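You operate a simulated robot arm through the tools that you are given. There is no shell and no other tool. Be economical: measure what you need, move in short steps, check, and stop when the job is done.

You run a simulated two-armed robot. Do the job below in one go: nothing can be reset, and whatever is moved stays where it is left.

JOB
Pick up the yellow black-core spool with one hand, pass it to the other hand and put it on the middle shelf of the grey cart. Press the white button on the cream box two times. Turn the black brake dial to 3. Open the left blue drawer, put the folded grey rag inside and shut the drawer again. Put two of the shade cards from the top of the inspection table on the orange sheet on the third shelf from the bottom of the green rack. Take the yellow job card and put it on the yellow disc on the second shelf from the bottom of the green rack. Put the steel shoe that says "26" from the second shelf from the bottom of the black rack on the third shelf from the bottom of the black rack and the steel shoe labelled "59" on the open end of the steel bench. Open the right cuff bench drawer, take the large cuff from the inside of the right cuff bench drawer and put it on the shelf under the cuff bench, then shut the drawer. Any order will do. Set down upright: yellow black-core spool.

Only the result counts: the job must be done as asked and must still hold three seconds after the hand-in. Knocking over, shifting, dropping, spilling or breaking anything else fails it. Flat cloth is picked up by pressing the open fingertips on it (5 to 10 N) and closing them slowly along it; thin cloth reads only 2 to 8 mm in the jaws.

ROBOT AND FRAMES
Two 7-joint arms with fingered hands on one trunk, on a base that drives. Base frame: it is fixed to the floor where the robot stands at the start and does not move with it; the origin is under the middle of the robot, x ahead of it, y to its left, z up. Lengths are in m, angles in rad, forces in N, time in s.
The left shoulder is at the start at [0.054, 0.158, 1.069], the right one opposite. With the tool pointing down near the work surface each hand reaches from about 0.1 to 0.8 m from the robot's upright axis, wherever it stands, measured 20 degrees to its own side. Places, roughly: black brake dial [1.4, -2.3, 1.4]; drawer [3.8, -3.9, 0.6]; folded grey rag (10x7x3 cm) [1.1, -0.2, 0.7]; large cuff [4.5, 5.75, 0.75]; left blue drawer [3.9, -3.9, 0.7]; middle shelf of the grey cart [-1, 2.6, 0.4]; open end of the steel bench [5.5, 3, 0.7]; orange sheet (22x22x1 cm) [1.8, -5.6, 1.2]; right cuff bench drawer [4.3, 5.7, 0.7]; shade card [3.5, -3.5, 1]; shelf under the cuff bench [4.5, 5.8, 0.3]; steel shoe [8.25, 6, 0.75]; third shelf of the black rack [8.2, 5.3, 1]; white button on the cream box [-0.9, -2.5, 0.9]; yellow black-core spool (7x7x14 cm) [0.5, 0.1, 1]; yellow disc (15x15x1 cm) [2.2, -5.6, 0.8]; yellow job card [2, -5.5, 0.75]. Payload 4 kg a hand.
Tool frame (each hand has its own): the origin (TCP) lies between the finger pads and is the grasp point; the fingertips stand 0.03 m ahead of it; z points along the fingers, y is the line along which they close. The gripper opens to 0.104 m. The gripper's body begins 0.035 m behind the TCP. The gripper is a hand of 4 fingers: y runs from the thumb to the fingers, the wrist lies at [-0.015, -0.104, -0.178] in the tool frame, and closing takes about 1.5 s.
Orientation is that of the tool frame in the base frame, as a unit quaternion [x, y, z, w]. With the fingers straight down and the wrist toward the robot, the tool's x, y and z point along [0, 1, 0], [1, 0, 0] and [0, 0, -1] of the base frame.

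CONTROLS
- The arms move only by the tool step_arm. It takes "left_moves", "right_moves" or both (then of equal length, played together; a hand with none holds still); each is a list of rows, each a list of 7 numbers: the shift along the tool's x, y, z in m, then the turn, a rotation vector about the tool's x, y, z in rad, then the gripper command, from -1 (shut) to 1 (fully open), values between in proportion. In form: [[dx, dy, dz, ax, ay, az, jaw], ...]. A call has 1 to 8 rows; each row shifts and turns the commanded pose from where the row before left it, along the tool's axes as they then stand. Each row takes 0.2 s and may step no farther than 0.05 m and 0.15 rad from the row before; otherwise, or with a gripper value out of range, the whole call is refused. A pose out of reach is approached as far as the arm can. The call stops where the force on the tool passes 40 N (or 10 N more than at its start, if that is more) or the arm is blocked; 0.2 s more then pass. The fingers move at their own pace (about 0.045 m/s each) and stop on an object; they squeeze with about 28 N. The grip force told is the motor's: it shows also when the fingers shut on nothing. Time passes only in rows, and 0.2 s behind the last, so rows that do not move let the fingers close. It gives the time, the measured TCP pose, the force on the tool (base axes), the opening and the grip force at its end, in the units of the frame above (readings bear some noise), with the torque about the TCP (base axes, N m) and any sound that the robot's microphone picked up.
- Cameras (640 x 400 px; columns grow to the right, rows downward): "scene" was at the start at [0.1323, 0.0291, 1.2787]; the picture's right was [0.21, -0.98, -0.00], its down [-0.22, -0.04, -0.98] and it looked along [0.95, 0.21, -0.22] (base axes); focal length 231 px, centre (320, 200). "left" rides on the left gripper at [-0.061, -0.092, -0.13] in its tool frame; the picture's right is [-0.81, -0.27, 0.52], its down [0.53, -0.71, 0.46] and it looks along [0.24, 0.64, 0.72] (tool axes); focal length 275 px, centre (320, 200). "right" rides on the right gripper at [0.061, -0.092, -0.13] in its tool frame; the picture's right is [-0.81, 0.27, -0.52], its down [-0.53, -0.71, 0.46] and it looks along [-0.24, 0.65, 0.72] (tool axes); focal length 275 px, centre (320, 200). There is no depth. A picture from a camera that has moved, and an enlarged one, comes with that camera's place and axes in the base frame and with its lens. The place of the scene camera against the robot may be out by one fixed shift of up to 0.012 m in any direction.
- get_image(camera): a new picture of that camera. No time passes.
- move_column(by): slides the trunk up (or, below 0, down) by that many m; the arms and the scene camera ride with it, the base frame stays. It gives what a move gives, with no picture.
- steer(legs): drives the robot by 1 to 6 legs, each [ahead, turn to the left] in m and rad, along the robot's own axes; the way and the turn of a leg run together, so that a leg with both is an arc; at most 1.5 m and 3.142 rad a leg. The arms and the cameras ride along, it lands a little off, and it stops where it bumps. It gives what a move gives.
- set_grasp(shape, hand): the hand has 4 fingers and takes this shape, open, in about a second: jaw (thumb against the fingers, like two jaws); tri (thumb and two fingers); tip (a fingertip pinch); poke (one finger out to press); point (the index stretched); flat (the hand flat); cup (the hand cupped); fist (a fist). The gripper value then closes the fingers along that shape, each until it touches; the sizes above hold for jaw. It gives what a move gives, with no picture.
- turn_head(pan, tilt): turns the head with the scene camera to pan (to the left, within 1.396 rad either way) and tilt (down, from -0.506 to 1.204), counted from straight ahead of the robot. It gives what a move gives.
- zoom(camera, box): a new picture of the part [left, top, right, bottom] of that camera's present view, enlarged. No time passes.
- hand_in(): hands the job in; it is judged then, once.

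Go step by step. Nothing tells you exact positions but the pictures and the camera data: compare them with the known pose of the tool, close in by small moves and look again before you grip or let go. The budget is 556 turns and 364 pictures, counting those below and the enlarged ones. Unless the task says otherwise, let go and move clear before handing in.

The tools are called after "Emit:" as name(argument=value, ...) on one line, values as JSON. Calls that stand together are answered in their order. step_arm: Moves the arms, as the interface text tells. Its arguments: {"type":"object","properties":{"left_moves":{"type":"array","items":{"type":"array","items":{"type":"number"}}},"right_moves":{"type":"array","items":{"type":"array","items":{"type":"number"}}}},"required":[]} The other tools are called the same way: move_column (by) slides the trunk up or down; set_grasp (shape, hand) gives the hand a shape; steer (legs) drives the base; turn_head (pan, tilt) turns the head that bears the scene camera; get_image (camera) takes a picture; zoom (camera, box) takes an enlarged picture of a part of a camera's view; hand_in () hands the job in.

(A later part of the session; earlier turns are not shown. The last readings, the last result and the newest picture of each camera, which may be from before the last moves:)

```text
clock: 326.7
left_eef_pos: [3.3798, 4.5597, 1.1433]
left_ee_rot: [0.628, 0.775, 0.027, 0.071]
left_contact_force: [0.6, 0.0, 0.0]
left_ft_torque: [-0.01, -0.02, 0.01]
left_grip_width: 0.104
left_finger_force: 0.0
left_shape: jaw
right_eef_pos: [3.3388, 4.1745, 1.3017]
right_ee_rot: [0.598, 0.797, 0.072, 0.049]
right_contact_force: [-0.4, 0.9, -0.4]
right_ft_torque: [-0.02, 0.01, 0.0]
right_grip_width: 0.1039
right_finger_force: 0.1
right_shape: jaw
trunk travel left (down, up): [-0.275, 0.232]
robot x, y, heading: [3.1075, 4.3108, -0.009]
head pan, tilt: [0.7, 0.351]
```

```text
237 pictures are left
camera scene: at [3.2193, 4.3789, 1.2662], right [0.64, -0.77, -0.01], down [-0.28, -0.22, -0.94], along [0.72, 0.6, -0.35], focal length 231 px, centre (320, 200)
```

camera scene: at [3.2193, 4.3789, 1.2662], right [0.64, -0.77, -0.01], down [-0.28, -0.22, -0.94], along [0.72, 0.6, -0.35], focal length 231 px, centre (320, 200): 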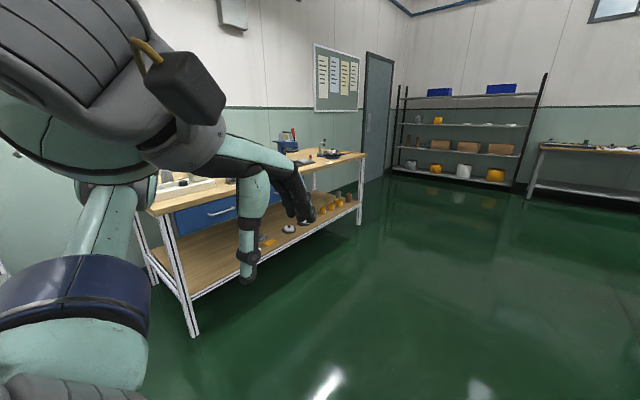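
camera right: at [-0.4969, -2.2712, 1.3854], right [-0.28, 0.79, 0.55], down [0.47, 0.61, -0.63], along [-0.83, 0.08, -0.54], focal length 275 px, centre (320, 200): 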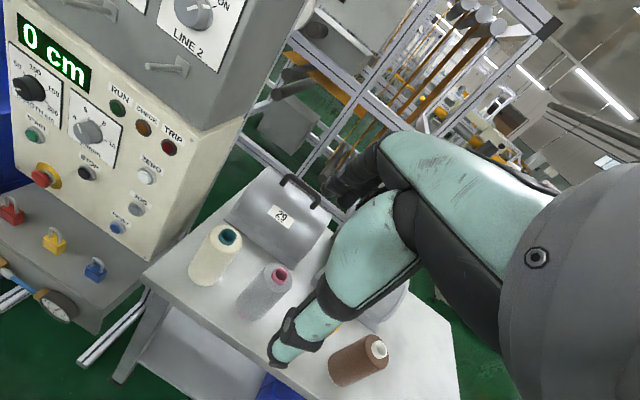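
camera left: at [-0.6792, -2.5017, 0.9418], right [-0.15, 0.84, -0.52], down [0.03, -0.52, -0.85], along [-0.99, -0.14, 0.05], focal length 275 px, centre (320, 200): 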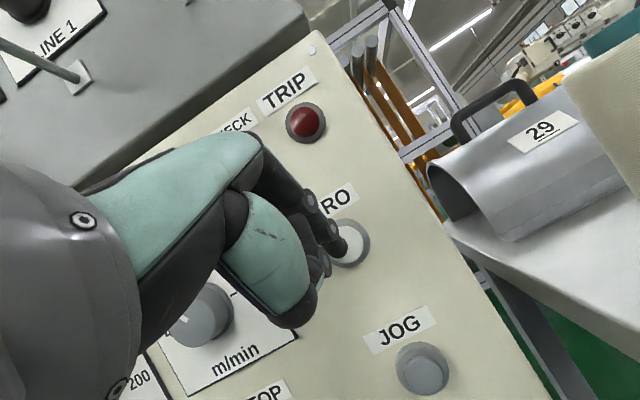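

The cuff bench runs from about x 3.5 to 5.5 with its front at y about 5.6. I drive to x about 4.3 and face it.

Emit:
steer(legs=[[1.2, 0], [0, 1.57]])

Emit:
turn_head(pan=0, tilt=0.5)

Emit:
get_image(camera="scene")

```text
clock: 337.5
left_eef_pos: [4.0589, 4.5765, 1.1479]
left_ee_rot: [-0.088, 0.994, 0.063, 0.026]
left_contact_force: [0.3, 0.6, 0.8]
left_ft_torque: [-0.02, 0.0, -0.02]
left_grip_width: 0.1039
left_finger_force: 0.0
left_shape: jaw
right_eef_pos: [4.4433, 4.5215, 1.3024]
right_ee_rot: [-0.126, 0.988, 0.086, -0.015]
right_contact_force: [-0.9, 0.5, 0.0]
right_ft_torque: [0.0, 0.02, 0.01]
right_grip_width: 0.1042
right_finger_force: 0.0
right_shape: jaw
trunk travel left (down, up): [-0.275, 0.232]
robot x, y, heading: [4.31, 4.2916, 1.534]
head pan, tilt: [0.7, 0.351]
```

```text
clock: 338.6
left_eef_pos: [4.0572, 4.5629, 1.15]
left_ee_rot: [-0.087, 0.994, 0.067, 0.026]
left_contact_force: [0.4, 0.7, 0.3]
left_ft_torque: [-0.02, -0.01, 0.0]
left_grip_width: 0.104
left_finger_force: 0.0
left_shape: jaw
right_eef_pos: [4.4425, 4.5077, 1.3048]
right_ee_rot: [-0.126, 0.988, 0.09, -0.013]
right_contact_force: [-0.2, -0.1, 0.2]
right_ft_torque: [-0.03, 0.03, 0.0]
right_grip_width: 0.1038
right_finger_force: 0.0
right_shape: jaw
trunk travel left (down, up): [-0.275, 0.232]
robot x, y, heading: [4.3093, 4.2948, 1.543]
head pan, tilt: [0.0, 0.499]
```

```text
236 pictures are left
camera scene: at [4.3065, 4.4425, 1.2521], right [1.0, -0.03, 0.0], down [-0.02, -0.49, -0.87], along [0.03, 0.87, -0.49], focal length 231 px, centre (320, 200)
```

scene: 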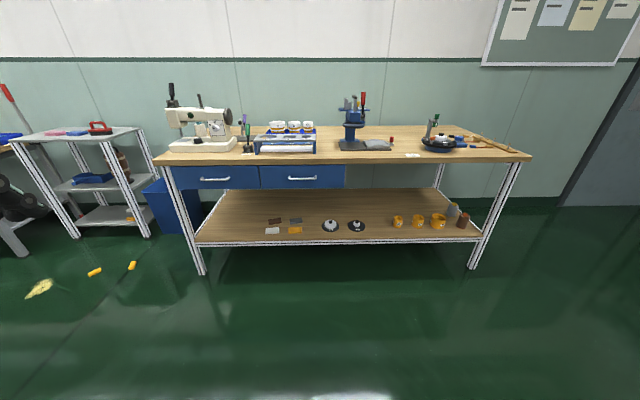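

The right blue drawer spans x 4.01–4.48, with its bar handle at about [4.25, 5.6, 0.73]. I position the robot at x about 4.56 so that the left hand works 0.3 m out on its own side.

Emit:
steer(legs=[[0, -0.42], [0.6, 0], [0, 0.45]])

Emit:
move_column(by=-0.2)

Emit:
get_image(camera="scene")

```text
clock: 345.1
left_eef_pos: [4.3225, 5.1053, 1.1535]
left_ee_rot: [-0.096, 0.993, 0.066, 0.027]
left_contact_force: [-0.2, -0.4, 0.6]
left_ft_torque: [0.01, -0.01, 0.0]
left_grip_width: 0.1038
left_finger_force: 0.0
left_shape: jaw
right_eef_pos: [4.7081, 5.0551, 1.3035]
right_ee_rot: [-0.137, 0.986, 0.091, -0.015]
right_contact_force: [-0.3, -0.6, 1.0]
right_ft_torque: [0.02, 0.0, 0.0]
right_grip_width: 0.104
right_finger_force: 0.1
right_shape: jaw
trunk travel left (down, up): [-0.275, 0.232]
robot x, y, heading: [4.5813, 4.8412, 1.557]
head pan, tilt: [0.0, 0.499]
```

```text
clock: 347.3
left_eef_pos: [4.323, 5.0909, 0.9558]
left_ee_rot: [-0.097, 0.992, 0.072, 0.027]
left_contact_force: [-0.1, -0.4, 0.7]
left_ft_torque: [-0.03, 0.0, -0.03]
left_grip_width: 0.1043
left_finger_force: 0.0
left_shape: jaw
right_eef_pos: [4.7087, 5.0402, 1.1069]
right_ee_rot: [-0.137, 0.986, 0.097, -0.014]
right_contact_force: [0.1, 5.3, -2.8]
right_ft_torque: [0.24, 0.03, 0.09]
right_grip_width: 0.0997
right_finger_force: 0.1
right_shape: jaw
trunk travel left (down, up): [-0.075, 0.432]
robot x, y, heading: [4.5818, 4.8393, 1.556]
head pan, tilt: [0.0, 0.499]
```

```text
235 pictures are left
camera scene: at [4.5782, 4.9854, 1.0519], right [1.0, -0.02, 0.0], down [-0.01, -0.49, -0.87], along [0.02, 0.87, -0.49], focal length 231 px, centre (320, 200)
```

scene: 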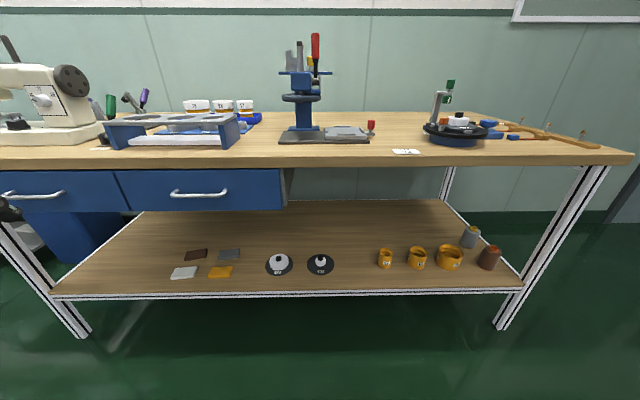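

The handle is at about [4.23, 5.60, 0.73]. I pitch the left hand about 45° forward-down for it, and also move the right hand off my chest.

Emit:
step_arm(left_moves=[[0.02, 0.03, 0.02, -0.135, 0, 0, 1], [0.02, 0.03, 0.02, -0.135, 0, 0, 1], [0.02, 0.03, 0.02, -0.135, 0, 0, 1], [0.01, 0.02, 0.03, -0.135, 0, 0, 1], [0, 0, 0.04, -0.135, 0, 0, 1], [0, 0, 0.04, -0.135, 0, 0, 1], [0, 0, 0, 0, 0, 0, 1]], right_moves=[[-0.02, 0.04, 0, 0.03, 0, 0, 1], [-0.02, 0.04, 0, 0.03, 0, 0, 1], [-0.02, 0.04, 0, 0.03, 0, 0, 1], [-0.02, 0.04, 0, 0.03, 0, 0, 1], [-0.02, 0.0, 0, 0.03, 0, 0, 1], [0, 0, 0, 0, 0, 0, 1], [0, 0, 0, 0, 0, 0, 1]])

Emit:
get_image(camera="scene")

Emit:
get_image(camera="left")

```text
clock: 348.9
left_eef_pos: [4.1915, 5.3118, 0.9081]
left_ee_rot: [-0.099, 0.884, 0.456, -0.013]
left_contact_force: [-0.9, -1.2, -0.8]
left_ft_torque: [0.01, 0.03, 0.0]
left_grip_width: 0.1039
left_finger_force: 0.2
left_shape: jaw
left hand out of reach, approached as far as the arm can: row 1, 2, 3, 4, 5
right_eef_pos: [4.763, 5.2177, 1.1305]
right_ee_rot: [-0.138, 0.99, 0.023, -0.003]
right_contact_force: [0.4, 0.9, 0.3]
right_ft_torque: [0.02, 0.02, 0.02]
right_grip_width: 0.1036
right_finger_force: 0.1
right_shape: jaw
trunk travel left (down, up): [-0.075, 0.432]
robot x, y, heading: [4.5817, 4.8421, 1.564]
head pan, tilt: [0.0, 0.499]
```

```text
234 pictures are left
camera scene: at [4.5775, 4.9846, 1.0515], right [1.0, -0.01, 0.0], down [-0.01, -0.49, -0.87], along [0.01, 0.87, -0.49], focal length 231 px, centre (320, 200)
```

scene: 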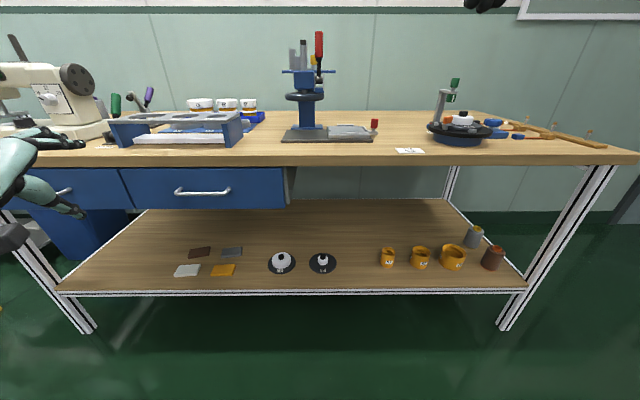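

```text
233 pictures are left
camera left: at [4.2824, 5.1664, 0.9131], right [0.78, 0.41, -0.47], down [-0.46, -0.14, -0.88], along [-0.43, 0.9, 0.08], focal length 275 px, centre (320, 200)
```

left: 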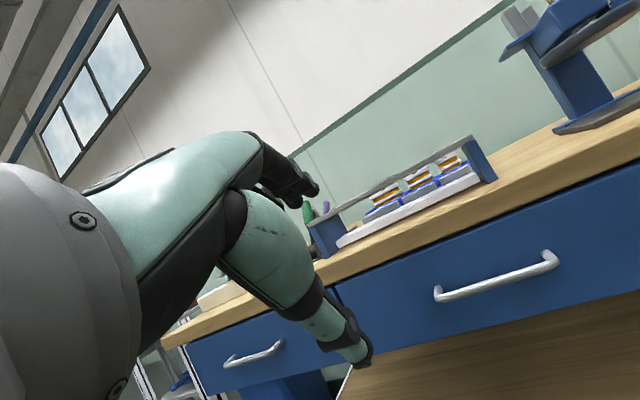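

The two views agree: the handle centre is at about [4.262, 5.547, 0.755]. I bring the half-closed left hand to a standoff 8 cm from it.

Emit:
step_arm(left_moves=[[-0.0206, 0, 0.035, 0, 0, 0, 0], [-0.0206, 0, 0.035, 0, 0, 0, 0], [-0.0206, 0, 0.035, 0, 0, 0, -0.1], [-0.0206, 0, 0.035, 0, 0, 0, -0.1], [-0.0206, 0, 0.035, 0, 0, 0, -0.1], [0, 0, 0, 0, 0, 0, -0.1]])

Emit:
get_image(camera="scene")

Emit:
get_image(camera="left")

```text
clock: 350.3
left_eef_pos: [4.2748, 5.47, 0.8128]
left_ee_rot: [-0.099, 0.884, 0.457, -0.013]
left_contact_force: [0.3, 0.2, 1.3]
left_ft_torque: [-0.01, 0.0, 0.01]
left_grip_width: 0.047
left_finger_force: 0.0
left_shape: jaw
right_eef_pos: [4.7621, 5.218, 1.131]
right_ee_rot: [-0.137, 0.99, 0.023, -0.002]
right_contact_force: [-0.2, -0.1, -0.1]
right_ft_torque: [-0.01, -0.03, -0.02]
right_grip_width: 0.1036
right_finger_force: 0.1
right_shape: jaw
trunk travel left (down, up): [-0.075, 0.432]
robot x, y, heading: [4.5817, 4.8409, 1.56]
head pan, tilt: [0.0, 0.499]
```

```text
232 pictures are left
camera scene: at [4.5769, 4.9851, 1.0515], right [1.0, -0.01, 0.0], down [-0.01, -0.49, -0.87], along [0.01, 0.87, -0.49], focal length 231 px, centre (320, 200)
```

scene: 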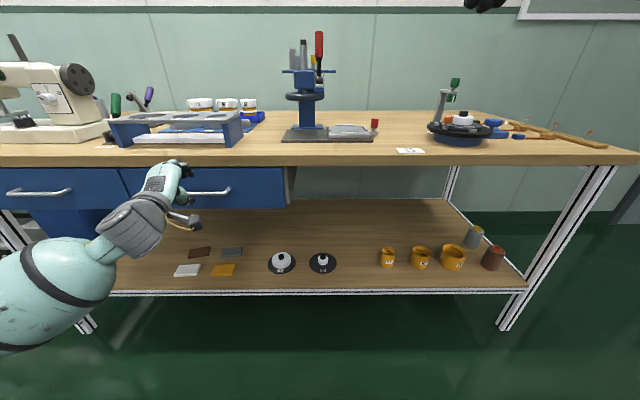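

```text
231 pictures are left
camera left: at [4.3635, 5.3242, 0.8199], right [0.78, 0.41, -0.47], down [-0.46, -0.14, -0.88], along [-0.43, 0.9, 0.08], focal length 275 px, centre (320, 200)
```

left: 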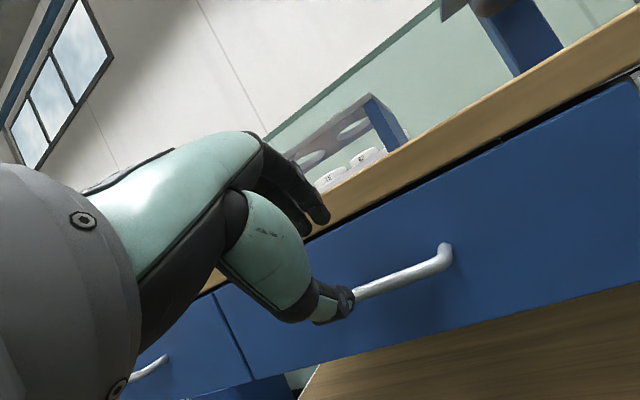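

Alignment looks right, so I advance along the fingers onto the bar.

Emit:
step_arm(left_moves=[[0, 0, 0.025, 0, 0, 0, -0.1], [0, 0, 0.025, 0, 0, 0, -0.1], [0, 0, 0.015, 0, 0, 0, -0.1], [0, 0, 0.01, 0, 0, 0, -0.1], [0, 0, 0, 0, 0, 0, -0.1]])

Emit:
get_image(camera="left")

Emit:
zoom(camera="scene", box=[100, 130, 300, 255])

```text
clock: 351.5
left_eef_pos: [4.2662, 5.5317, 0.7709]
left_ee_rot: [-0.1, 0.884, 0.456, -0.014]
left_contact_force: [-0.7, -0.3, 1.0]
left_ft_torque: [0.0, 0.02, 0.0]
left_grip_width: 0.0469
left_finger_force: 0.1
left_shape: jaw
right_eef_pos: [4.7617, 5.2169, 1.1301]
right_ee_rot: [-0.138, 0.99, 0.022, -0.003]
right_contact_force: [0.5, -1.0, -0.6]
right_ft_torque: [-0.04, 0.0, 0.01]
right_grip_width: 0.1038
right_finger_force: 0.1
right_shape: jaw
trunk travel left (down, up): [-0.075, 0.432]
robot x, y, heading: [4.581, 4.8396, 1.554]
head pan, tilt: [0.0, 0.499]
```

```text
230 pictures are left
camera left: at [4.3558, 5.3861, 0.7766], right [0.78, 0.41, -0.47], down [-0.46, -0.14, -0.88], along [-0.43, 0.9, 0.08], focal length 275 px, centre (320, 200)
```

left: 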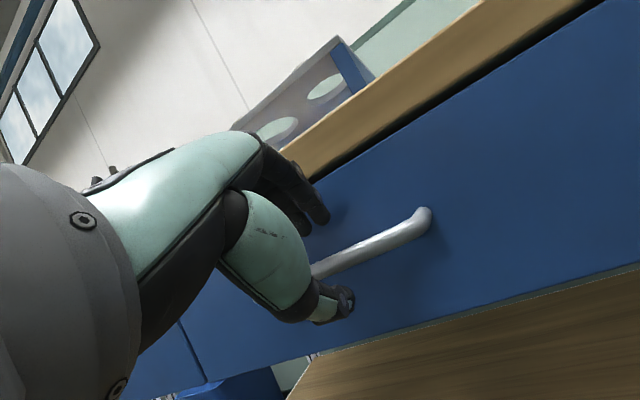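

```text
3.20 times, centred on (200, 192) of scene
camera zoom: at [4.577, 4.9857, 1.0514], right [1.0, -0.01, 0.0], down [-0.01, -0.49, -0.87], along [0.01, 0.87, -0.49], focal length 740 px, centre (704, 224)
```

zoom: 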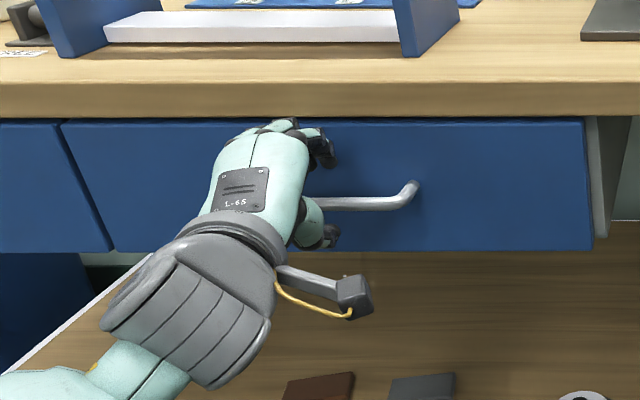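

The bar lies between thumb and fingers, so I close on it.

Emit:
step_arm(left_moves=[[0, 0, 0.008, 0, 0, 0, -0.1], [0, 0, 0, 0, 0, 0, -0.6], [0, 0, 0, 0, 0, 0, -1], [0, 0, 0, 0, 0, 0, -1], [0, 0, 0, 0, 0, 0, -1]])

Emit:
get_image(camera="left")

```text
clock: 352.7
left_eef_pos: [4.2645, 5.5391, 0.7657]
left_ee_rot: [-0.1, 0.884, 0.456, -0.014]
left_contact_force: [1.4, 3.1, -1.4]
left_ft_torque: [0.06, 0.18, -0.03]
left_grip_width: 0.0062
left_finger_force: 28.0
left_shape: jaw
right_eef_pos: [4.7621, 5.2207, 1.1308]
right_ee_rot: [-0.138, 0.99, 0.021, -0.003]
right_contact_force: [0.6, 0.5, 0.0]
right_ft_torque: [-0.03, -0.01, -0.01]
right_grip_width: 0.1036
right_finger_force: 0.1
right_shape: jaw
trunk travel left (down, up): [-0.075, 0.432]
robot x, y, heading: [4.5828, 4.8392, 1.558]
head pan, tilt: [0.0, 0.499]
```

```text
228 pictures are left
camera left: at [4.3541, 5.3933, 0.7715], right [0.78, 0.41, -0.47], down [-0.46, -0.14, -0.88], along [-0.43, 0.9, 0.08], focal length 275 px, centre (320, 200)
```

left: 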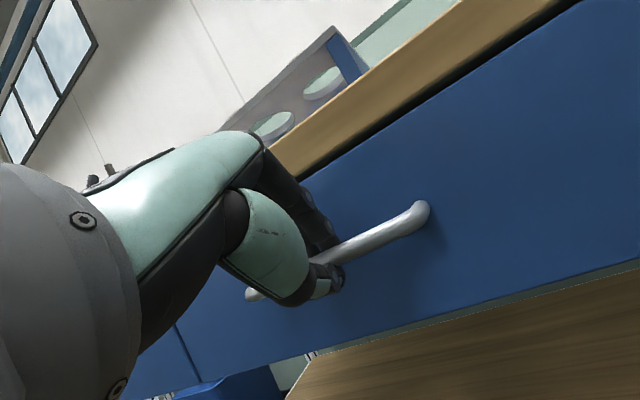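

The bar seems pinched. I pull by driving back a little and check that the drawer moves.

Emit:
steer(legs=[[-0.08, 0]])

Emit:
get_image(camera="scene")

```text
clock: 353.8
left_eef_pos: [4.2641, 5.4567, 0.7668]
left_ee_rot: [-0.1, 0.884, 0.456, -0.013]
left_contact_force: [9.0, 1.2, -4.9]
left_ft_torque: [-0.02, -0.02, -0.21]
left_grip_width: 0.0064
left_finger_force: 28.4
left_shape: jaw
right_eef_pos: [4.7615, 5.1368, 1.1313]
right_ee_rot: [-0.139, 0.99, 0.023, -0.003]
right_contact_force: [0.5, -0.1, -0.2]
right_ft_torque: [-0.01, 0.0, -0.01]
right_grip_width: 0.1038
right_finger_force: 0.0
right_shape: jaw
trunk travel left (down, up): [-0.075, 0.432]
robot x, y, heading: [4.5778, 4.7585, 1.561]
head pan, tilt: [0.0, 0.499]
```

```text
227 pictures are left
camera scene: at [4.5762, 4.9045, 1.0515], right [1.0, -0.01, 0.0], down [-0.01, -0.49, -0.87], along [0.01, 0.87, -0.49], focal length 231 px, centre (320, 200)
```

scene: 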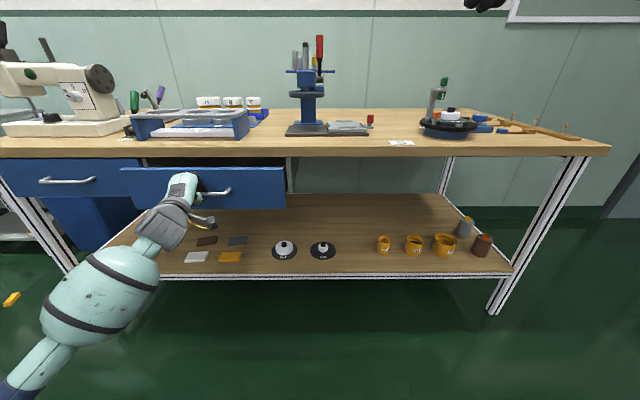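

The drawer is coming out. I pull it another 20 cm.

Emit:
steer(legs=[[-0.2, 0]])

Emit:
get_image(camera="scene")

```text
clock: 355.4
left_eef_pos: [4.2604, 5.2468, 0.7726]
left_ee_rot: [-0.1, 0.882, 0.46, -0.012]
left_contact_force: [9.6, 1.3, -18.3]
left_ft_torque: [-0.24, -0.08, -0.16]
left_grip_width: 0.0059
left_finger_force: 28.2
left_shape: jaw
right_eef_pos: [4.7574, 4.9268, 1.134]
right_ee_rot: [-0.14, 0.99, 0.029, -0.001]
right_contact_force: [0.0, -0.4, 0.0]
right_ft_torque: [0.0, -0.02, -0.02]
right_grip_width: 0.1041
right_finger_force: 0.1
right_shape: jaw
trunk travel left (down, up): [-0.075, 0.432]
robot x, y, heading: [4.5784, 4.5603, 1.562]
head pan, tilt: [0.0, 0.499]
```

```text
226 pictures are left
camera scene: at [4.5736, 4.706, 1.0512], right [1.0, -0.01, 0.0], down [0.0, -0.49, -0.87], along [0.01, 0.87, -0.49], focal length 231 px, centre (320, 200)
```

scene: 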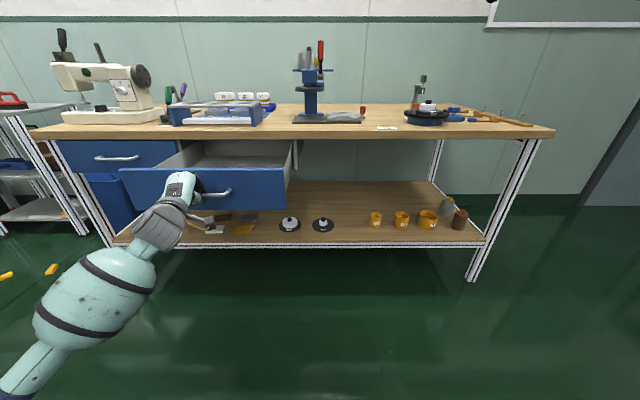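

The drawer is open by about 28 cm. I release the handle, back the hand off and raise the trunk to look inside.

Emit:
step_arm(left_moves=[[0, 0, 0, 0, 0, 0, -0.6], [0, 0, 0, 0, 0, 0, -0.1], [0, 0, 0, 0, 0, 0, 0.1], [0, 0, -0.02, 0, 0, 0, 0.1], [0, 0, -0.03, 0, 0, 0, 0.3], [0, 0, -0.04, 0, 0, 0, 1], [0, 0, -0.04, 0, 0, 0, 1]])

Emit:
move_column(by=0.3)

Emit:
turn_head(pan=0.25, tilt=0.6)

Emit:
get_image(camera="scene")

```text
clock: 357.0
left_eef_pos: [4.275, 5.1276, 0.8555]
left_ee_rot: [-0.1, 0.879, 0.465, -0.012]
left_contact_force: [0.5, 0.0, -0.5]
left_ft_torque: [0.01, -0.01, 0.03]
left_grip_width: 0.1037
left_finger_force: 0.2
left_shape: jaw
right_eef_pos: [4.758, 4.9107, 1.1391]
right_ee_rot: [-0.14, 0.989, 0.036, 0.0]
right_contact_force: [0.4, -0.5, -0.3]
right_ft_torque: [0.03, -0.03, -0.01]
right_grip_width: 0.1037
right_finger_force: 0.1
right_shape: jaw
trunk travel left (down, up): [-0.075, 0.432]
robot x, y, heading: [4.5773, 4.5576, 1.564]
head pan, tilt: [0.0, 0.499]
```

```text
clock: 360.0
left_eef_pos: [4.2759, 5.1295, 1.1557]
left_ee_rot: [-0.099, 0.88, 0.465, -0.012]
left_contact_force: [-0.1, 0.7, 0.7]
left_ft_torque: [-0.02, -0.01, 0.01]
left_grip_width: 0.1036
left_finger_force: 0.0
left_shape: jaw
right_eef_pos: [4.7559, 4.9103, 1.4396]
right_ee_rot: [-0.14, 0.989, 0.036, -0.001]
right_contact_force: [-0.6, 0.0, 0.9]
right_ft_torque: [-0.01, -0.03, 0.0]
right_grip_width: 0.1039
right_finger_force: 0.2
right_shape: jaw
trunk travel left (down, up): [-0.375, 0.132]
robot x, y, heading: [4.5773, 4.5553, 1.566]
head pan, tilt: [0.0, 0.499]
```

```text
clock: 360.8
left_eef_pos: [4.274, 5.1292, 1.1556]
left_ee_rot: [-0.1, 0.879, 0.466, -0.012]
left_contact_force: [0.2, 0.4, 0.6]
left_ft_torque: [0.0, 0.01, 0.03]
left_grip_width: 0.1038
left_finger_force: 0.0
left_shape: jaw
right_eef_pos: [4.7567, 4.9106, 1.439]
right_ee_rot: [-0.14, 0.99, 0.036, -0.001]
right_contact_force: [-0.2, -0.4, -0.5]
right_ft_torque: [-0.02, 0.03, -0.03]
right_grip_width: 0.1038
right_finger_force: 0.1
right_shape: jaw
trunk travel left (down, up): [-0.375, 0.132]
robot x, y, heading: [4.5755, 4.562, 1.568]
head pan, tilt: [0.25, 0.6]
```

```text
225 pictures are left
camera scene: at [4.5517, 4.7032, 1.3426], right [0.97, 0.24, 0.0], down [0.13, -0.56, -0.82], along [-0.2, 0.79, -0.58], focal length 231 px, centre (320, 200)
```

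scene: 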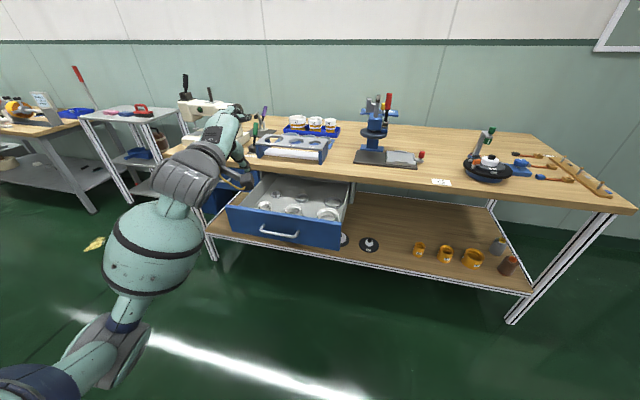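

Emit:
zoom(camera="scene", box=[220, 160, 370, 260])

Emit:
zoom(camera="scene", box=[340, 180, 540, 310])

```text
4.00 times, centred on (295, 210) of scene
camera zoom: at [4.5517, 4.7032, 1.3426], right [0.97, 0.24, 0.0], down [0.13, -0.56, -0.82], along [-0.2, 0.79, -0.58], focal length 926 px, centre (420, 160)
```

zoom: 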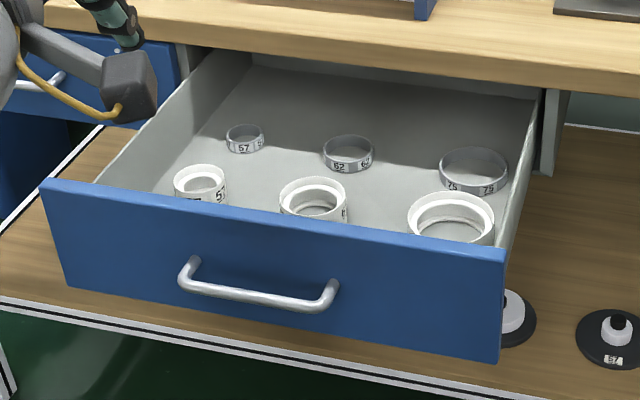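

```text
3.08 times, centred on (440, 245) of scene
camera zoom: at [4.5517, 4.7032, 1.3426], right [0.97, 0.24, 0.0], down [0.13, -0.56, -0.82], along [-0.2, 0.79, -0.58], focal length 712 px, centre (-49, 62)
```

zoom: 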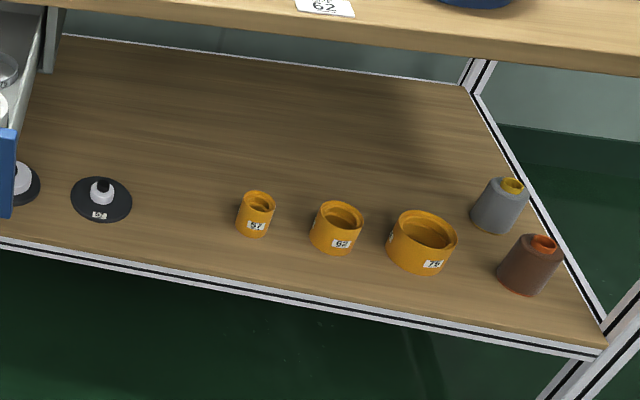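

The drawer holds three white stepped sleeves and three grey rings, each in sizes 57, 62 and 75. I need to decide which ones are "cuffs", so I look closer at the labels and the bench top.

Emit:
zoom(camera="scene", box=[255, 190, 350, 250])

Emit:
zoom(camera="scene", box=[230, 90, 430, 200])

Emit:
zoom(camera="scene", box=[420, 110, 640, 230])

```text
6.67 times, centred on (302, 220) of scene
camera zoom: at [4.5517, 4.7032, 1.3426], right [0.97, 0.24, 0.0], down [0.13, -0.56, -0.82], along [-0.2, 0.79, -0.58], focal length 1543 px, centre (437, 67)
```

zoom: 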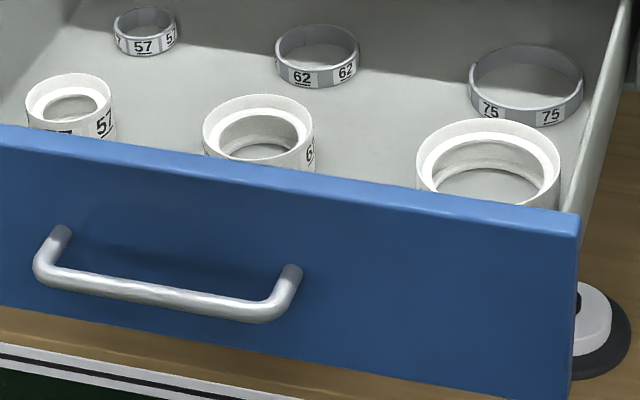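

```text
3.20 times, centred on (330, 145) of scene
camera zoom: at [4.5517, 4.7032, 1.3426], right [0.97, 0.24, 0.0], down [0.13, -0.56, -0.82], along [-0.2, 0.79, -0.58], focal length 740 px, centre (288, 376)
```

zoom: 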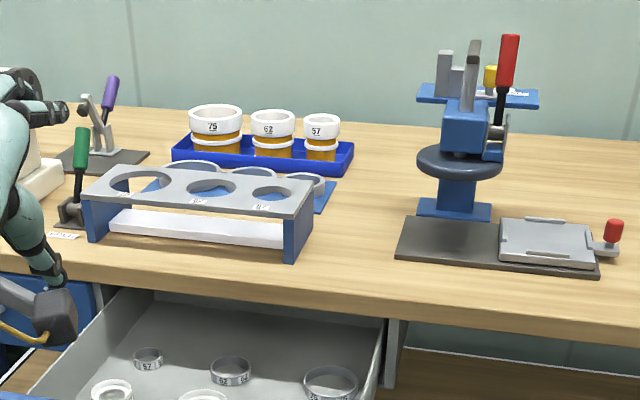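

```text
2.91 times, centred on (530, 170) of scene
camera zoom: at [4.5517, 4.7032, 1.3426], right [0.97, 0.24, 0.0], down [0.13, -0.56, -0.82], along [-0.2, 0.79, -0.58], focal length 673 px, centre (-291, 287)
```

zoom: 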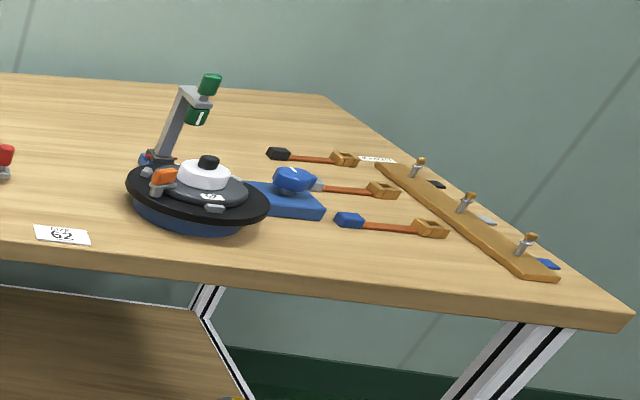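

The bench-top samples show orange tube set in white sleeves, so the white sleeves are the cuffs and the grey rings are clamp bands. The large white "75" cuff stands at the right front of the drawer, around [4.40, 5.43]. I turn the left hand fingers-down and drive closer.

Emit:
step_arm(left_moves=[[0, 0, 0, 0.135, 0, 0, 1], [0, 0, 0, 0.135, 0, 0, 1], [0, 0, 0, 0.135, 0, 0, 1], [0, 0, 0, 0.135, 0, 0, 1], [0, 0, 0, 0.135, 0, 0, 1], [0, 0, 0, 0.135, 0, 0, 1], [0, 0, 0, 0.13, 0, 0, 1]])

Emit:
steer(legs=[[0.2, 0]])

Emit:
turn_head(pan=0.25, tilt=0.9)

Emit:
get_image(camera="scene")

Emit:
get_image(camera="left")

```text
clock: 362.4
left_eef_pos: [4.2744, 5.1292, 1.156]
left_ee_rot: [-0.094, 0.995, 0.017, 0.034]
left_contact_force: [0.3, -0.6, -0.1]
left_ft_torque: [0.0, 0.02, -0.03]
left_grip_width: 0.1041
left_finger_force: 0.0
left_shape: jaw
right_eef_pos: [4.7567, 4.9102, 1.4412]
right_ee_rot: [-0.141, 0.989, 0.036, 0.0]
right_contact_force: [0.4, -0.5, -0.1]
right_ft_torque: [0.01, 0.0, 0.08]
right_grip_width: 0.1041
right_finger_force: 0.1
right_shape: jaw
trunk travel left (down, up): [-0.375, 0.132]
robot x, y, heading: [4.5783, 4.5591, 1.563]
head pan, tilt: [0.25, 0.6]
```

```text
clock: 364.0
left_eef_pos: [4.2769, 5.327, 1.1567]
left_ee_rot: [-0.094, 0.995, 0.018, 0.034]
left_contact_force: [0.5, 0.1, 0.2]
left_ft_torque: [-0.01, 0.01, -0.02]
left_grip_width: 0.1036
left_finger_force: 0.1
left_shape: jaw
right_eef_pos: [4.7589, 5.1086, 1.4405]
right_ee_rot: [-0.14, 0.989, 0.037, -0.001]
right_contact_force: [0.5, -0.1, -0.3]
right_ft_torque: [-0.03, 0.02, -0.03]
right_grip_width: 0.1039
right_finger_force: 0.0
right_shape: jaw
trunk travel left (down, up): [-0.375, 0.132]
robot x, y, heading: [4.5782, 4.754, 1.56]
head pan, tilt: [0.25, 0.6]
```

```text
clock: 364.8
left_eef_pos: [4.2782, 5.3171, 1.1638]
left_ee_rot: [-0.091, 0.995, 0.03, 0.036]
left_contact_force: [-0.3, -0.6, 0.7]
left_ft_torque: [0.02, -0.01, 0.02]
left_grip_width: 0.1034
left_finger_force: 0.0
left_shape: jaw
right_eef_pos: [4.7565, 5.0923, 1.4455]
right_ee_rot: [-0.142, 0.989, 0.045, -0.004]
right_contact_force: [-0.9, 0.6, 0.5]
right_ft_torque: [0.02, 0.01, -0.03]
right_grip_width: 0.1039
right_finger_force: 0.1
right_shape: jaw
trunk travel left (down, up): [-0.375, 0.132]
robot x, y, heading: [4.5808, 4.7569, 1.564]
head pan, tilt: [0.25, 0.901]
```

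```text
219 pictures are left
camera scene: at [4.5563, 4.8889, 1.3179], right [0.97, 0.24, 0.0], down [0.19, -0.77, -0.61], along [-0.15, 0.59, -0.79], focal length 231 px, centre (320, 200)
```

scene: 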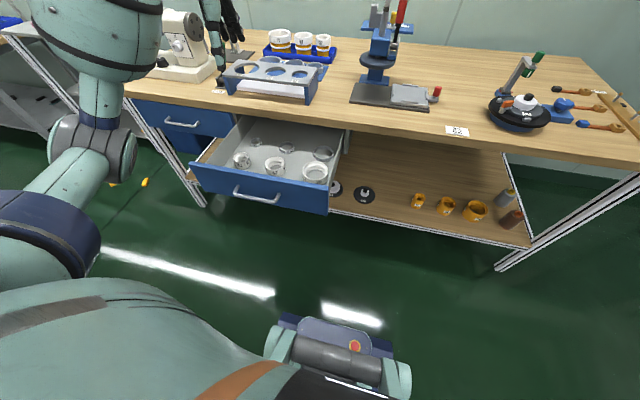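

```text
218 pictures are left
camera left: at [4.3454, 5.2293, 1.2934], right [0.88, -0.09, -0.47], down [-0.36, -0.77, -0.53], along [-0.31, 0.64, -0.71], focal length 275 px, centre (320, 200)
```

left: 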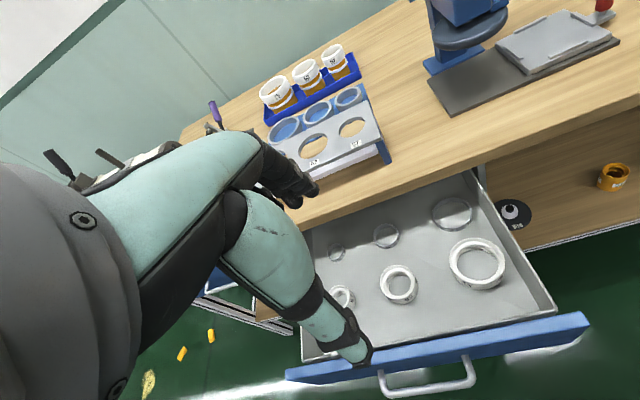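

Two views agree that the large cuff's rim centre is at [4.400, 5.434, 0.75], with an outer diameter near 9.5 cm. That is too wide to span, so I'll pinch its near wall, thumb outside and fingers inside. I straighten the hand and go above it.

Emit:
step_arm(left_moves=[[0, 0, 0, 0.03, 0.036, 0.09, 0.3], [0, 0, 0, 0.03, 0.036, 0.09, 0.3], [-0.03, 0.018, 0.03, 0, 0, 0, 0], [-0.03, 0.018, 0.03, 0, 0, 0, 0], [-0.03, 0.018, 0.03, 0, 0, 0, 0], [-0.03, 0.018, 0.03, 0, 0, 0, 0], [0, 0, 0.045, 0, 0, 0, 0], [0, 0, 0.045, 0, 0, 0, 0]])

Emit:
step_arm(left_moves=[[0, 0, 0.04, 0, 0, 0, 0], [0, 0, 0.03, 0, 0, 0, 0], [0, 0, 0, 0, 0, 0, 0]])

Emit:
get_image(camera="scene")

Emit:
get_image(camera="left")

```text
clock: 366.6
left_eef_pos: [4.3981, 5.3853, 0.9521]
left_ee_rot: [-0.003, 1.0, -0.006, -0.001]
left_contact_force: [-0.2, 0.0, -0.2]
left_ft_torque: [-0.02, -0.01, -0.03]
left_grip_width: 0.0524
left_finger_force: 0.1
left_shape: jaw
right_eef_pos: [4.7556, 5.0912, 1.445]
right_ee_rot: [-0.143, 0.989, 0.045, -0.004]
right_contact_force: [0.3, 0.2, 0.5]
right_ft_torque: [-0.02, -0.03, 0.02]
right_grip_width: 0.1039
right_finger_force: 0.0
right_shape: jaw
trunk travel left (down, up): [-0.375, 0.132]
robot x, y, heading: [4.5783, 4.7549, 1.566]
head pan, tilt: [0.25, 0.901]
```

```text
clock: 367.4
left_eef_pos: [4.3971, 5.3841, 0.8793]
left_ee_rot: [-0.004, 1.0, -0.007, -0.001]
left_contact_force: [0.2, 0.4, -0.4]
left_ft_torque: [0.0, 0.02, -0.01]
left_grip_width: 0.052
left_finger_force: 0.0
left_shape: jaw
right_eef_pos: [4.757, 5.0914, 1.4458]
right_ee_rot: [-0.143, 0.989, 0.045, -0.004]
right_contact_force: [-0.3, -0.2, 0.3]
right_ft_torque: [0.0, -0.01, 0.0]
right_grip_width: 0.104
right_finger_force: 0.0
right_shape: jaw
trunk travel left (down, up): [-0.375, 0.132]
robot x, y, heading: [4.5774, 4.7559, 1.565]
head pan, tilt: [0.25, 0.901]
```

```text
217 pictures are left
camera scene: at [4.5566, 4.8882, 1.318], right [0.97, 0.24, 0.0], down [0.19, -0.77, -0.61], along [-0.15, 0.59, -0.79], focal length 231 px, centre (320, 200)
```

scene: 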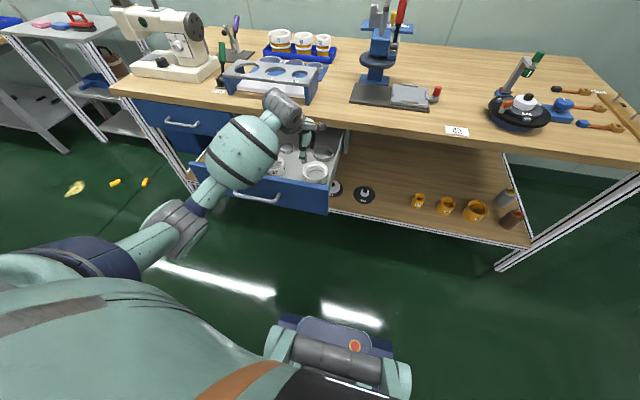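

```text
216 pictures are left
camera left: at [4.4593, 5.2947, 1.0116], right [0.81, -0.28, -0.52], down [-0.53, -0.72, -0.45], along [-0.25, 0.63, -0.73], focal length 275 px, centre (320, 200)
```

left: 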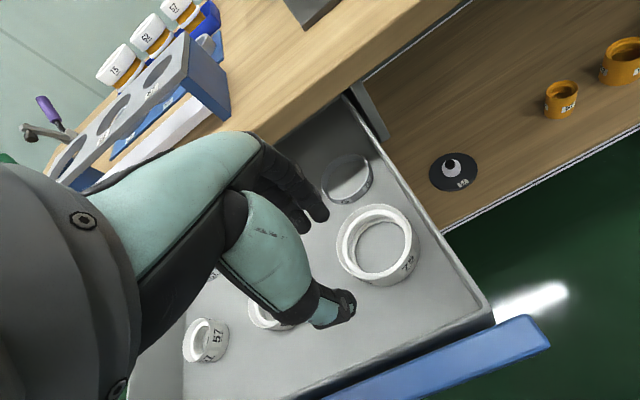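

Refined, the near wall's middle is at about [4.406, 5.391]. I go down with thumb outside and fingers inside the wall.

Emit:
step_arm(left_moves=[[-0.008, 0.006, 0.03, 0, 0, 0, 0], [0, 0, 0.035, 0, 0, 0, 0], [0, 0, 0.025, 0, 0, 0, 0], [0, 0, 0, 0, 0, 0, 0]])

Emit:
get_image(camera="left")

Emit:
zoom(camera="scene", box=[220, 90, 380, 220])

```text
clock: 368.4
left_eef_pos: [4.4029, 5.386, 0.7924]
left_ee_rot: [-0.004, 1.0, -0.006, -0.001]
left_contact_force: [0.3, 0.0, 0.8]
left_ft_torque: [-0.01, -0.03, 0.02]
left_grip_width: 0.0526
left_finger_force: 0.1
left_shape: jaw
right_eef_pos: [4.7565, 5.0911, 1.4447]
right_ee_rot: [-0.142, 0.989, 0.046, -0.004]
right_contact_force: [-0.6, 0.0, 0.3]
right_ft_torque: [0.0, -0.01, -0.04]
right_grip_width: 0.104
right_finger_force: 0.0
right_shape: jaw
trunk travel left (down, up): [-0.375, 0.132]
robot x, y, heading: [4.5801, 4.7604, 1.562]
head pan, tilt: [0.25, 0.901]
```

```text
215 pictures are left
camera left: at [4.4648, 5.2974, 0.9228], right [0.81, -0.28, -0.51], down [-0.53, -0.72, -0.45], along [-0.25, 0.63, -0.73], focal length 275 px, centre (320, 200)
```

left: 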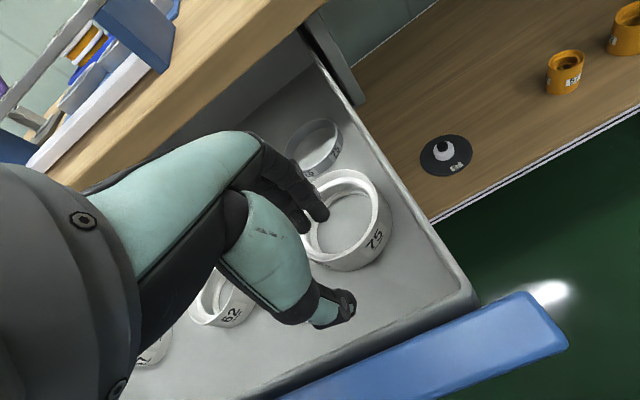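

```text
3.08 times, centred on (300, 155) of scene
camera zoom: at [4.5566, 4.8883, 1.318], right [0.97, 0.24, 0.0], down [0.19, -0.77, -0.61], along [-0.15, 0.59, -0.79], focal length 712 px, centre (382, 338)
```

zoom: 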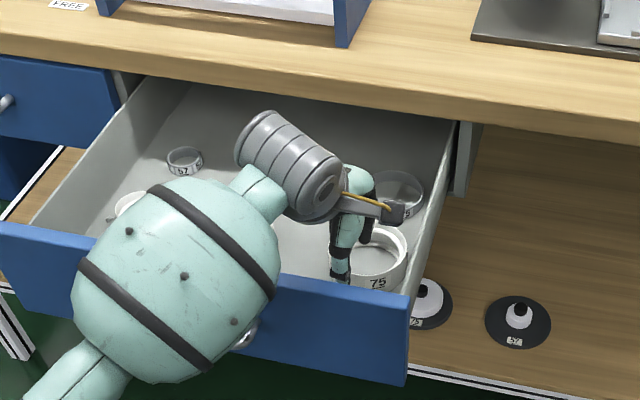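

The estimates converge on a rim height near 0.72–0.73 and a centre near [4.408, 5.442]. I adjust forward slightly and go lower.

Emit:
step_arm(left_moves=[[-0.005, 0.016, 0.01, 0, 0, 0, 0], [0, 0, 0.025, 0, 0, 0, 0], [0, 0, 0, 0, 0, 0, 0]])

Emit:
get_image(camera="left")

Emit:
zoom(camera="scene", box=[280, 110, 360, 210])

```text
clock: 369.2
left_eef_pos: [4.4085, 5.4042, 0.7566]
left_ee_rot: [-0.003, 1.0, -0.006, -0.001]
left_contact_force: [-0.3, 0.1, -0.4]
left_ft_torque: [-0.03, -0.02, -0.01]
left_grip_width: 0.0525
left_finger_force: 0.0
left_shape: jaw
right_eef_pos: [4.7577, 5.0904, 1.4451]
right_ee_rot: [-0.143, 0.989, 0.047, -0.004]
right_contact_force: [0.2, 0.2, -0.2]
right_ft_torque: [0.04, -0.03, 0.02]
right_grip_width: 0.1036
right_finger_force: 0.0
right_shape: jaw
trunk travel left (down, up): [-0.375, 0.132]
robot x, y, heading: [4.5816, 4.7572, 1.564]
head pan, tilt: [0.25, 0.901]
```

```text
213 pictures are left
camera left: at [4.4695, 5.3143, 0.8875], right [0.81, -0.28, -0.51], down [-0.53, -0.72, -0.45], along [-0.25, 0.63, -0.73], focal length 275 px, centre (320, 200)
```

left: 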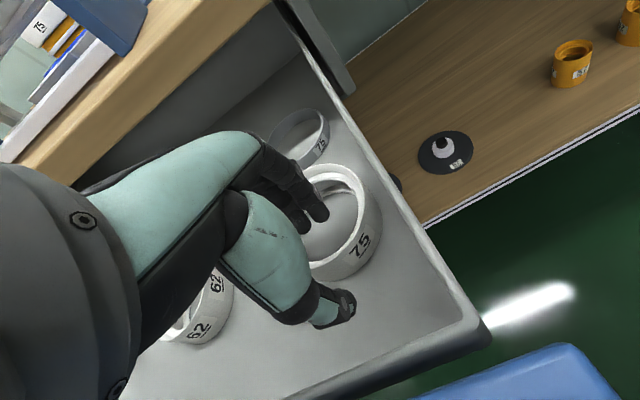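

```text
4.00 times, centred on (320, 160) of scene
camera zoom: at [4.5564, 4.8879, 1.318], right [0.97, 0.24, 0.0], down [0.19, -0.77, -0.61], along [-0.15, 0.59, -0.79], focal length 926 px, centre (320, 360)
```

zoom: 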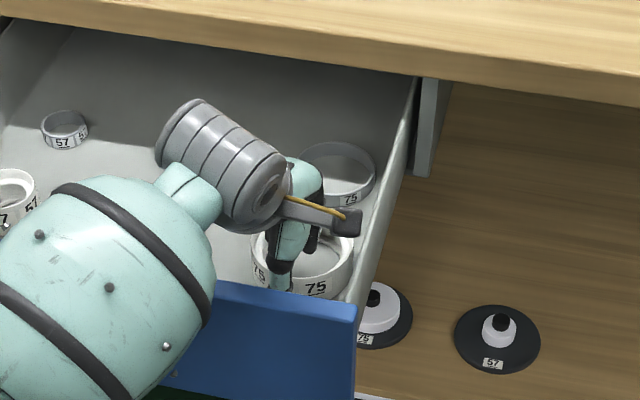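

The wall lies between thumb and fingers. I shift 1 cm right and go down to seat on the rim.

Emit:
step_arm(left_moves=[[-0.011, 0, 0.008, 0, 0, 0, 0], [0, 0, 0.008, 0, 0, 0, 0], [0, 0, 0.006, 0, 0, 0, 0], [0, 0, 0, 0, 0, 0, 0]])

Emit:
get_image(camera="left")

```text
clock: 370.2
left_eef_pos: [4.4206, 5.4029, 0.7333]
left_ee_rot: [-0.003, 1.0, -0.007, -0.001]
left_contact_force: [-0.8, -0.2, -0.1]
left_ft_torque: [0.01, 0.03, 0.03]
left_grip_width: 0.0522
left_finger_force: 0.1
left_shape: jaw
right_eef_pos: [4.7577, 5.092, 1.4452]
right_ee_rot: [-0.144, 0.989, 0.045, -0.004]
right_contact_force: [-0.1, 0.0, -0.1]
right_ft_torque: [0.02, -0.01, 0.0]
right_grip_width: 0.1038
right_finger_force: 0.1
right_shape: jaw
trunk travel left (down, up): [-0.375, 0.132]
robot x, y, heading: [4.5775, 4.7567, 1.563]
head pan, tilt: [0.25, 0.901]
```

```text
211 pictures are left
camera left: at [4.4815, 5.3139, 0.8644], right [0.81, -0.28, -0.51], down [-0.53, -0.72, -0.45], along [-0.25, 0.63, -0.73], focal length 275 px, centre (320, 200)
```

left: 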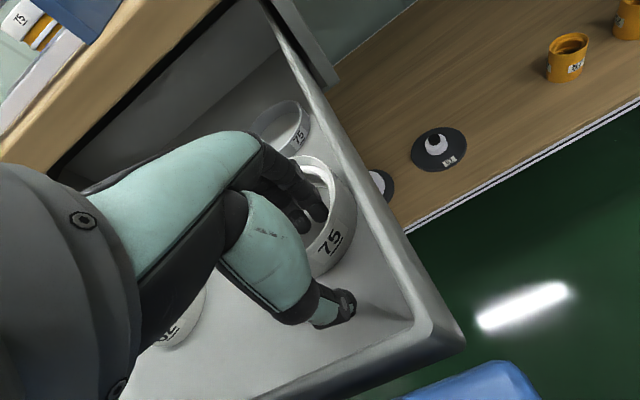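

The fingers are inside and the thumb is outside, so I close on the wall.

Emit:
step_arm(left_moves=[[0, 0, 0.003, 0, 0, 0, -0.3], [0, 0, 0, 0, 0, 0, -0.7], [0, 0, 0, 0, 0, 0, -1], [0, 0, 0, 0, 0, 0, -1], [0, 0, 0, 0, 0, 0, -1]])

Emit:
get_image(camera="left")

```text
clock: 371.4
left_eef_pos: [4.4185, 5.4036, 0.7313]
left_ee_rot: [-0.003, 1.0, -0.007, 0.0]
left_contact_force: [1.4, -0.7, 0.4]
left_ft_torque: [0.0, -0.01, 0.01]
left_grip_width: 0.0
left_finger_force: 27.9
left_shape: jaw
right_eef_pos: [4.757, 5.0912, 1.4457]
right_ee_rot: [-0.144, 0.989, 0.045, -0.004]
right_contact_force: [0.8, 0.3, -0.1]
right_ft_torque: [0.0, -0.02, 0.01]
right_grip_width: 0.1041
right_finger_force: 0.0
right_shape: jaw
trunk travel left (down, up): [-0.375, 0.132]
robot x, y, heading: [4.5836, 4.7589, 1.564]
head pan, tilt: [0.25, 0.901]
```

```text
210 pictures are left
camera left: at [4.4815, 5.3142, 0.8619], right [0.81, -0.28, -0.51], down [-0.53, -0.72, -0.45], along [-0.25, 0.63, -0.73], focal length 275 px, centre (320, 200)
```

left: 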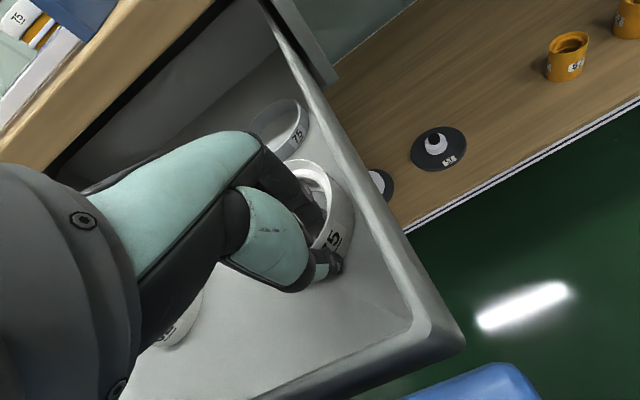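

The reading shows shut, but the pads may hold the wall only at the tips. I lift slightly to test.

Emit:
step_arm(left_moves=[[0, 0, -0.02, 0, 0, 0, -1], [0, 0, -0.02, 0, 0, 0, -1], [0, 0, 0, 0, 0, 0, -1]])

Emit:
get_image(camera="left")

Emit:
zoom(camera="scene", box=[280, 110, 360, 210])

```text
clock: 372.2
left_eef_pos: [4.4194, 5.4057, 0.7704]
left_ee_rot: [-0.004, 1.0, -0.007, 0.0]
left_contact_force: [-0.4, -0.4, -1.0]
left_ft_torque: [0.0, -0.01, -0.01]
left_grip_width: 0.0
left_finger_force: 27.9
left_shape: jaw
right_eef_pos: [4.7561, 5.0928, 1.4456]
right_ee_rot: [-0.143, 0.989, 0.045, -0.004]
right_contact_force: [-0.4, -0.6, 0.3]
right_ft_torque: [0.0, 0.02, 0.0]
right_grip_width: 0.1038
right_finger_force: 0.0
right_shape: jaw
trunk travel left (down, up): [-0.375, 0.132]
robot x, y, heading: [4.5822, 4.7579, 1.566]
head pan, tilt: [0.25, 0.901]
```

```text
209 pictures are left
camera left: at [4.4806, 5.3159, 0.9019], right [0.81, -0.28, -0.51], down [-0.53, -0.72, -0.45], along [-0.25, 0.63, -0.73], focal length 275 px, centre (320, 200)
```

left: 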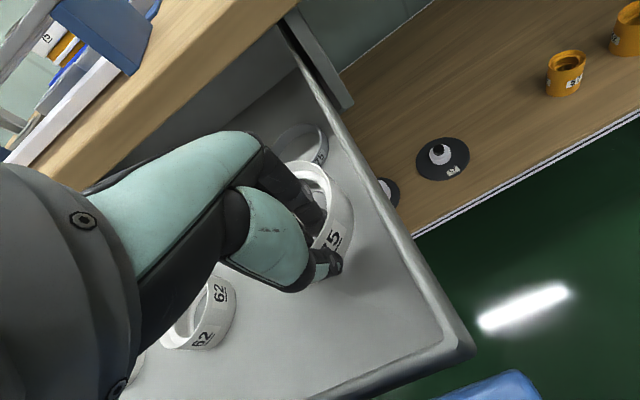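

```text
4.00 times, centred on (320, 160) of scene
camera zoom: at [4.5564, 4.8884, 1.3179], right [0.97, 0.24, 0.0], down [0.19, -0.77, -0.61], along [-0.15, 0.59, -0.79], focal length 926 px, centre (320, 360)
```

zoom: 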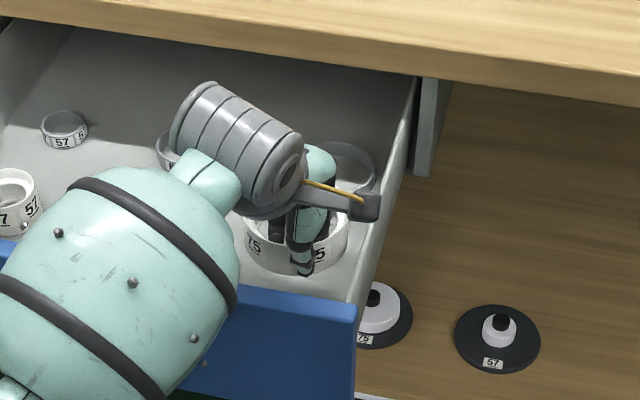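

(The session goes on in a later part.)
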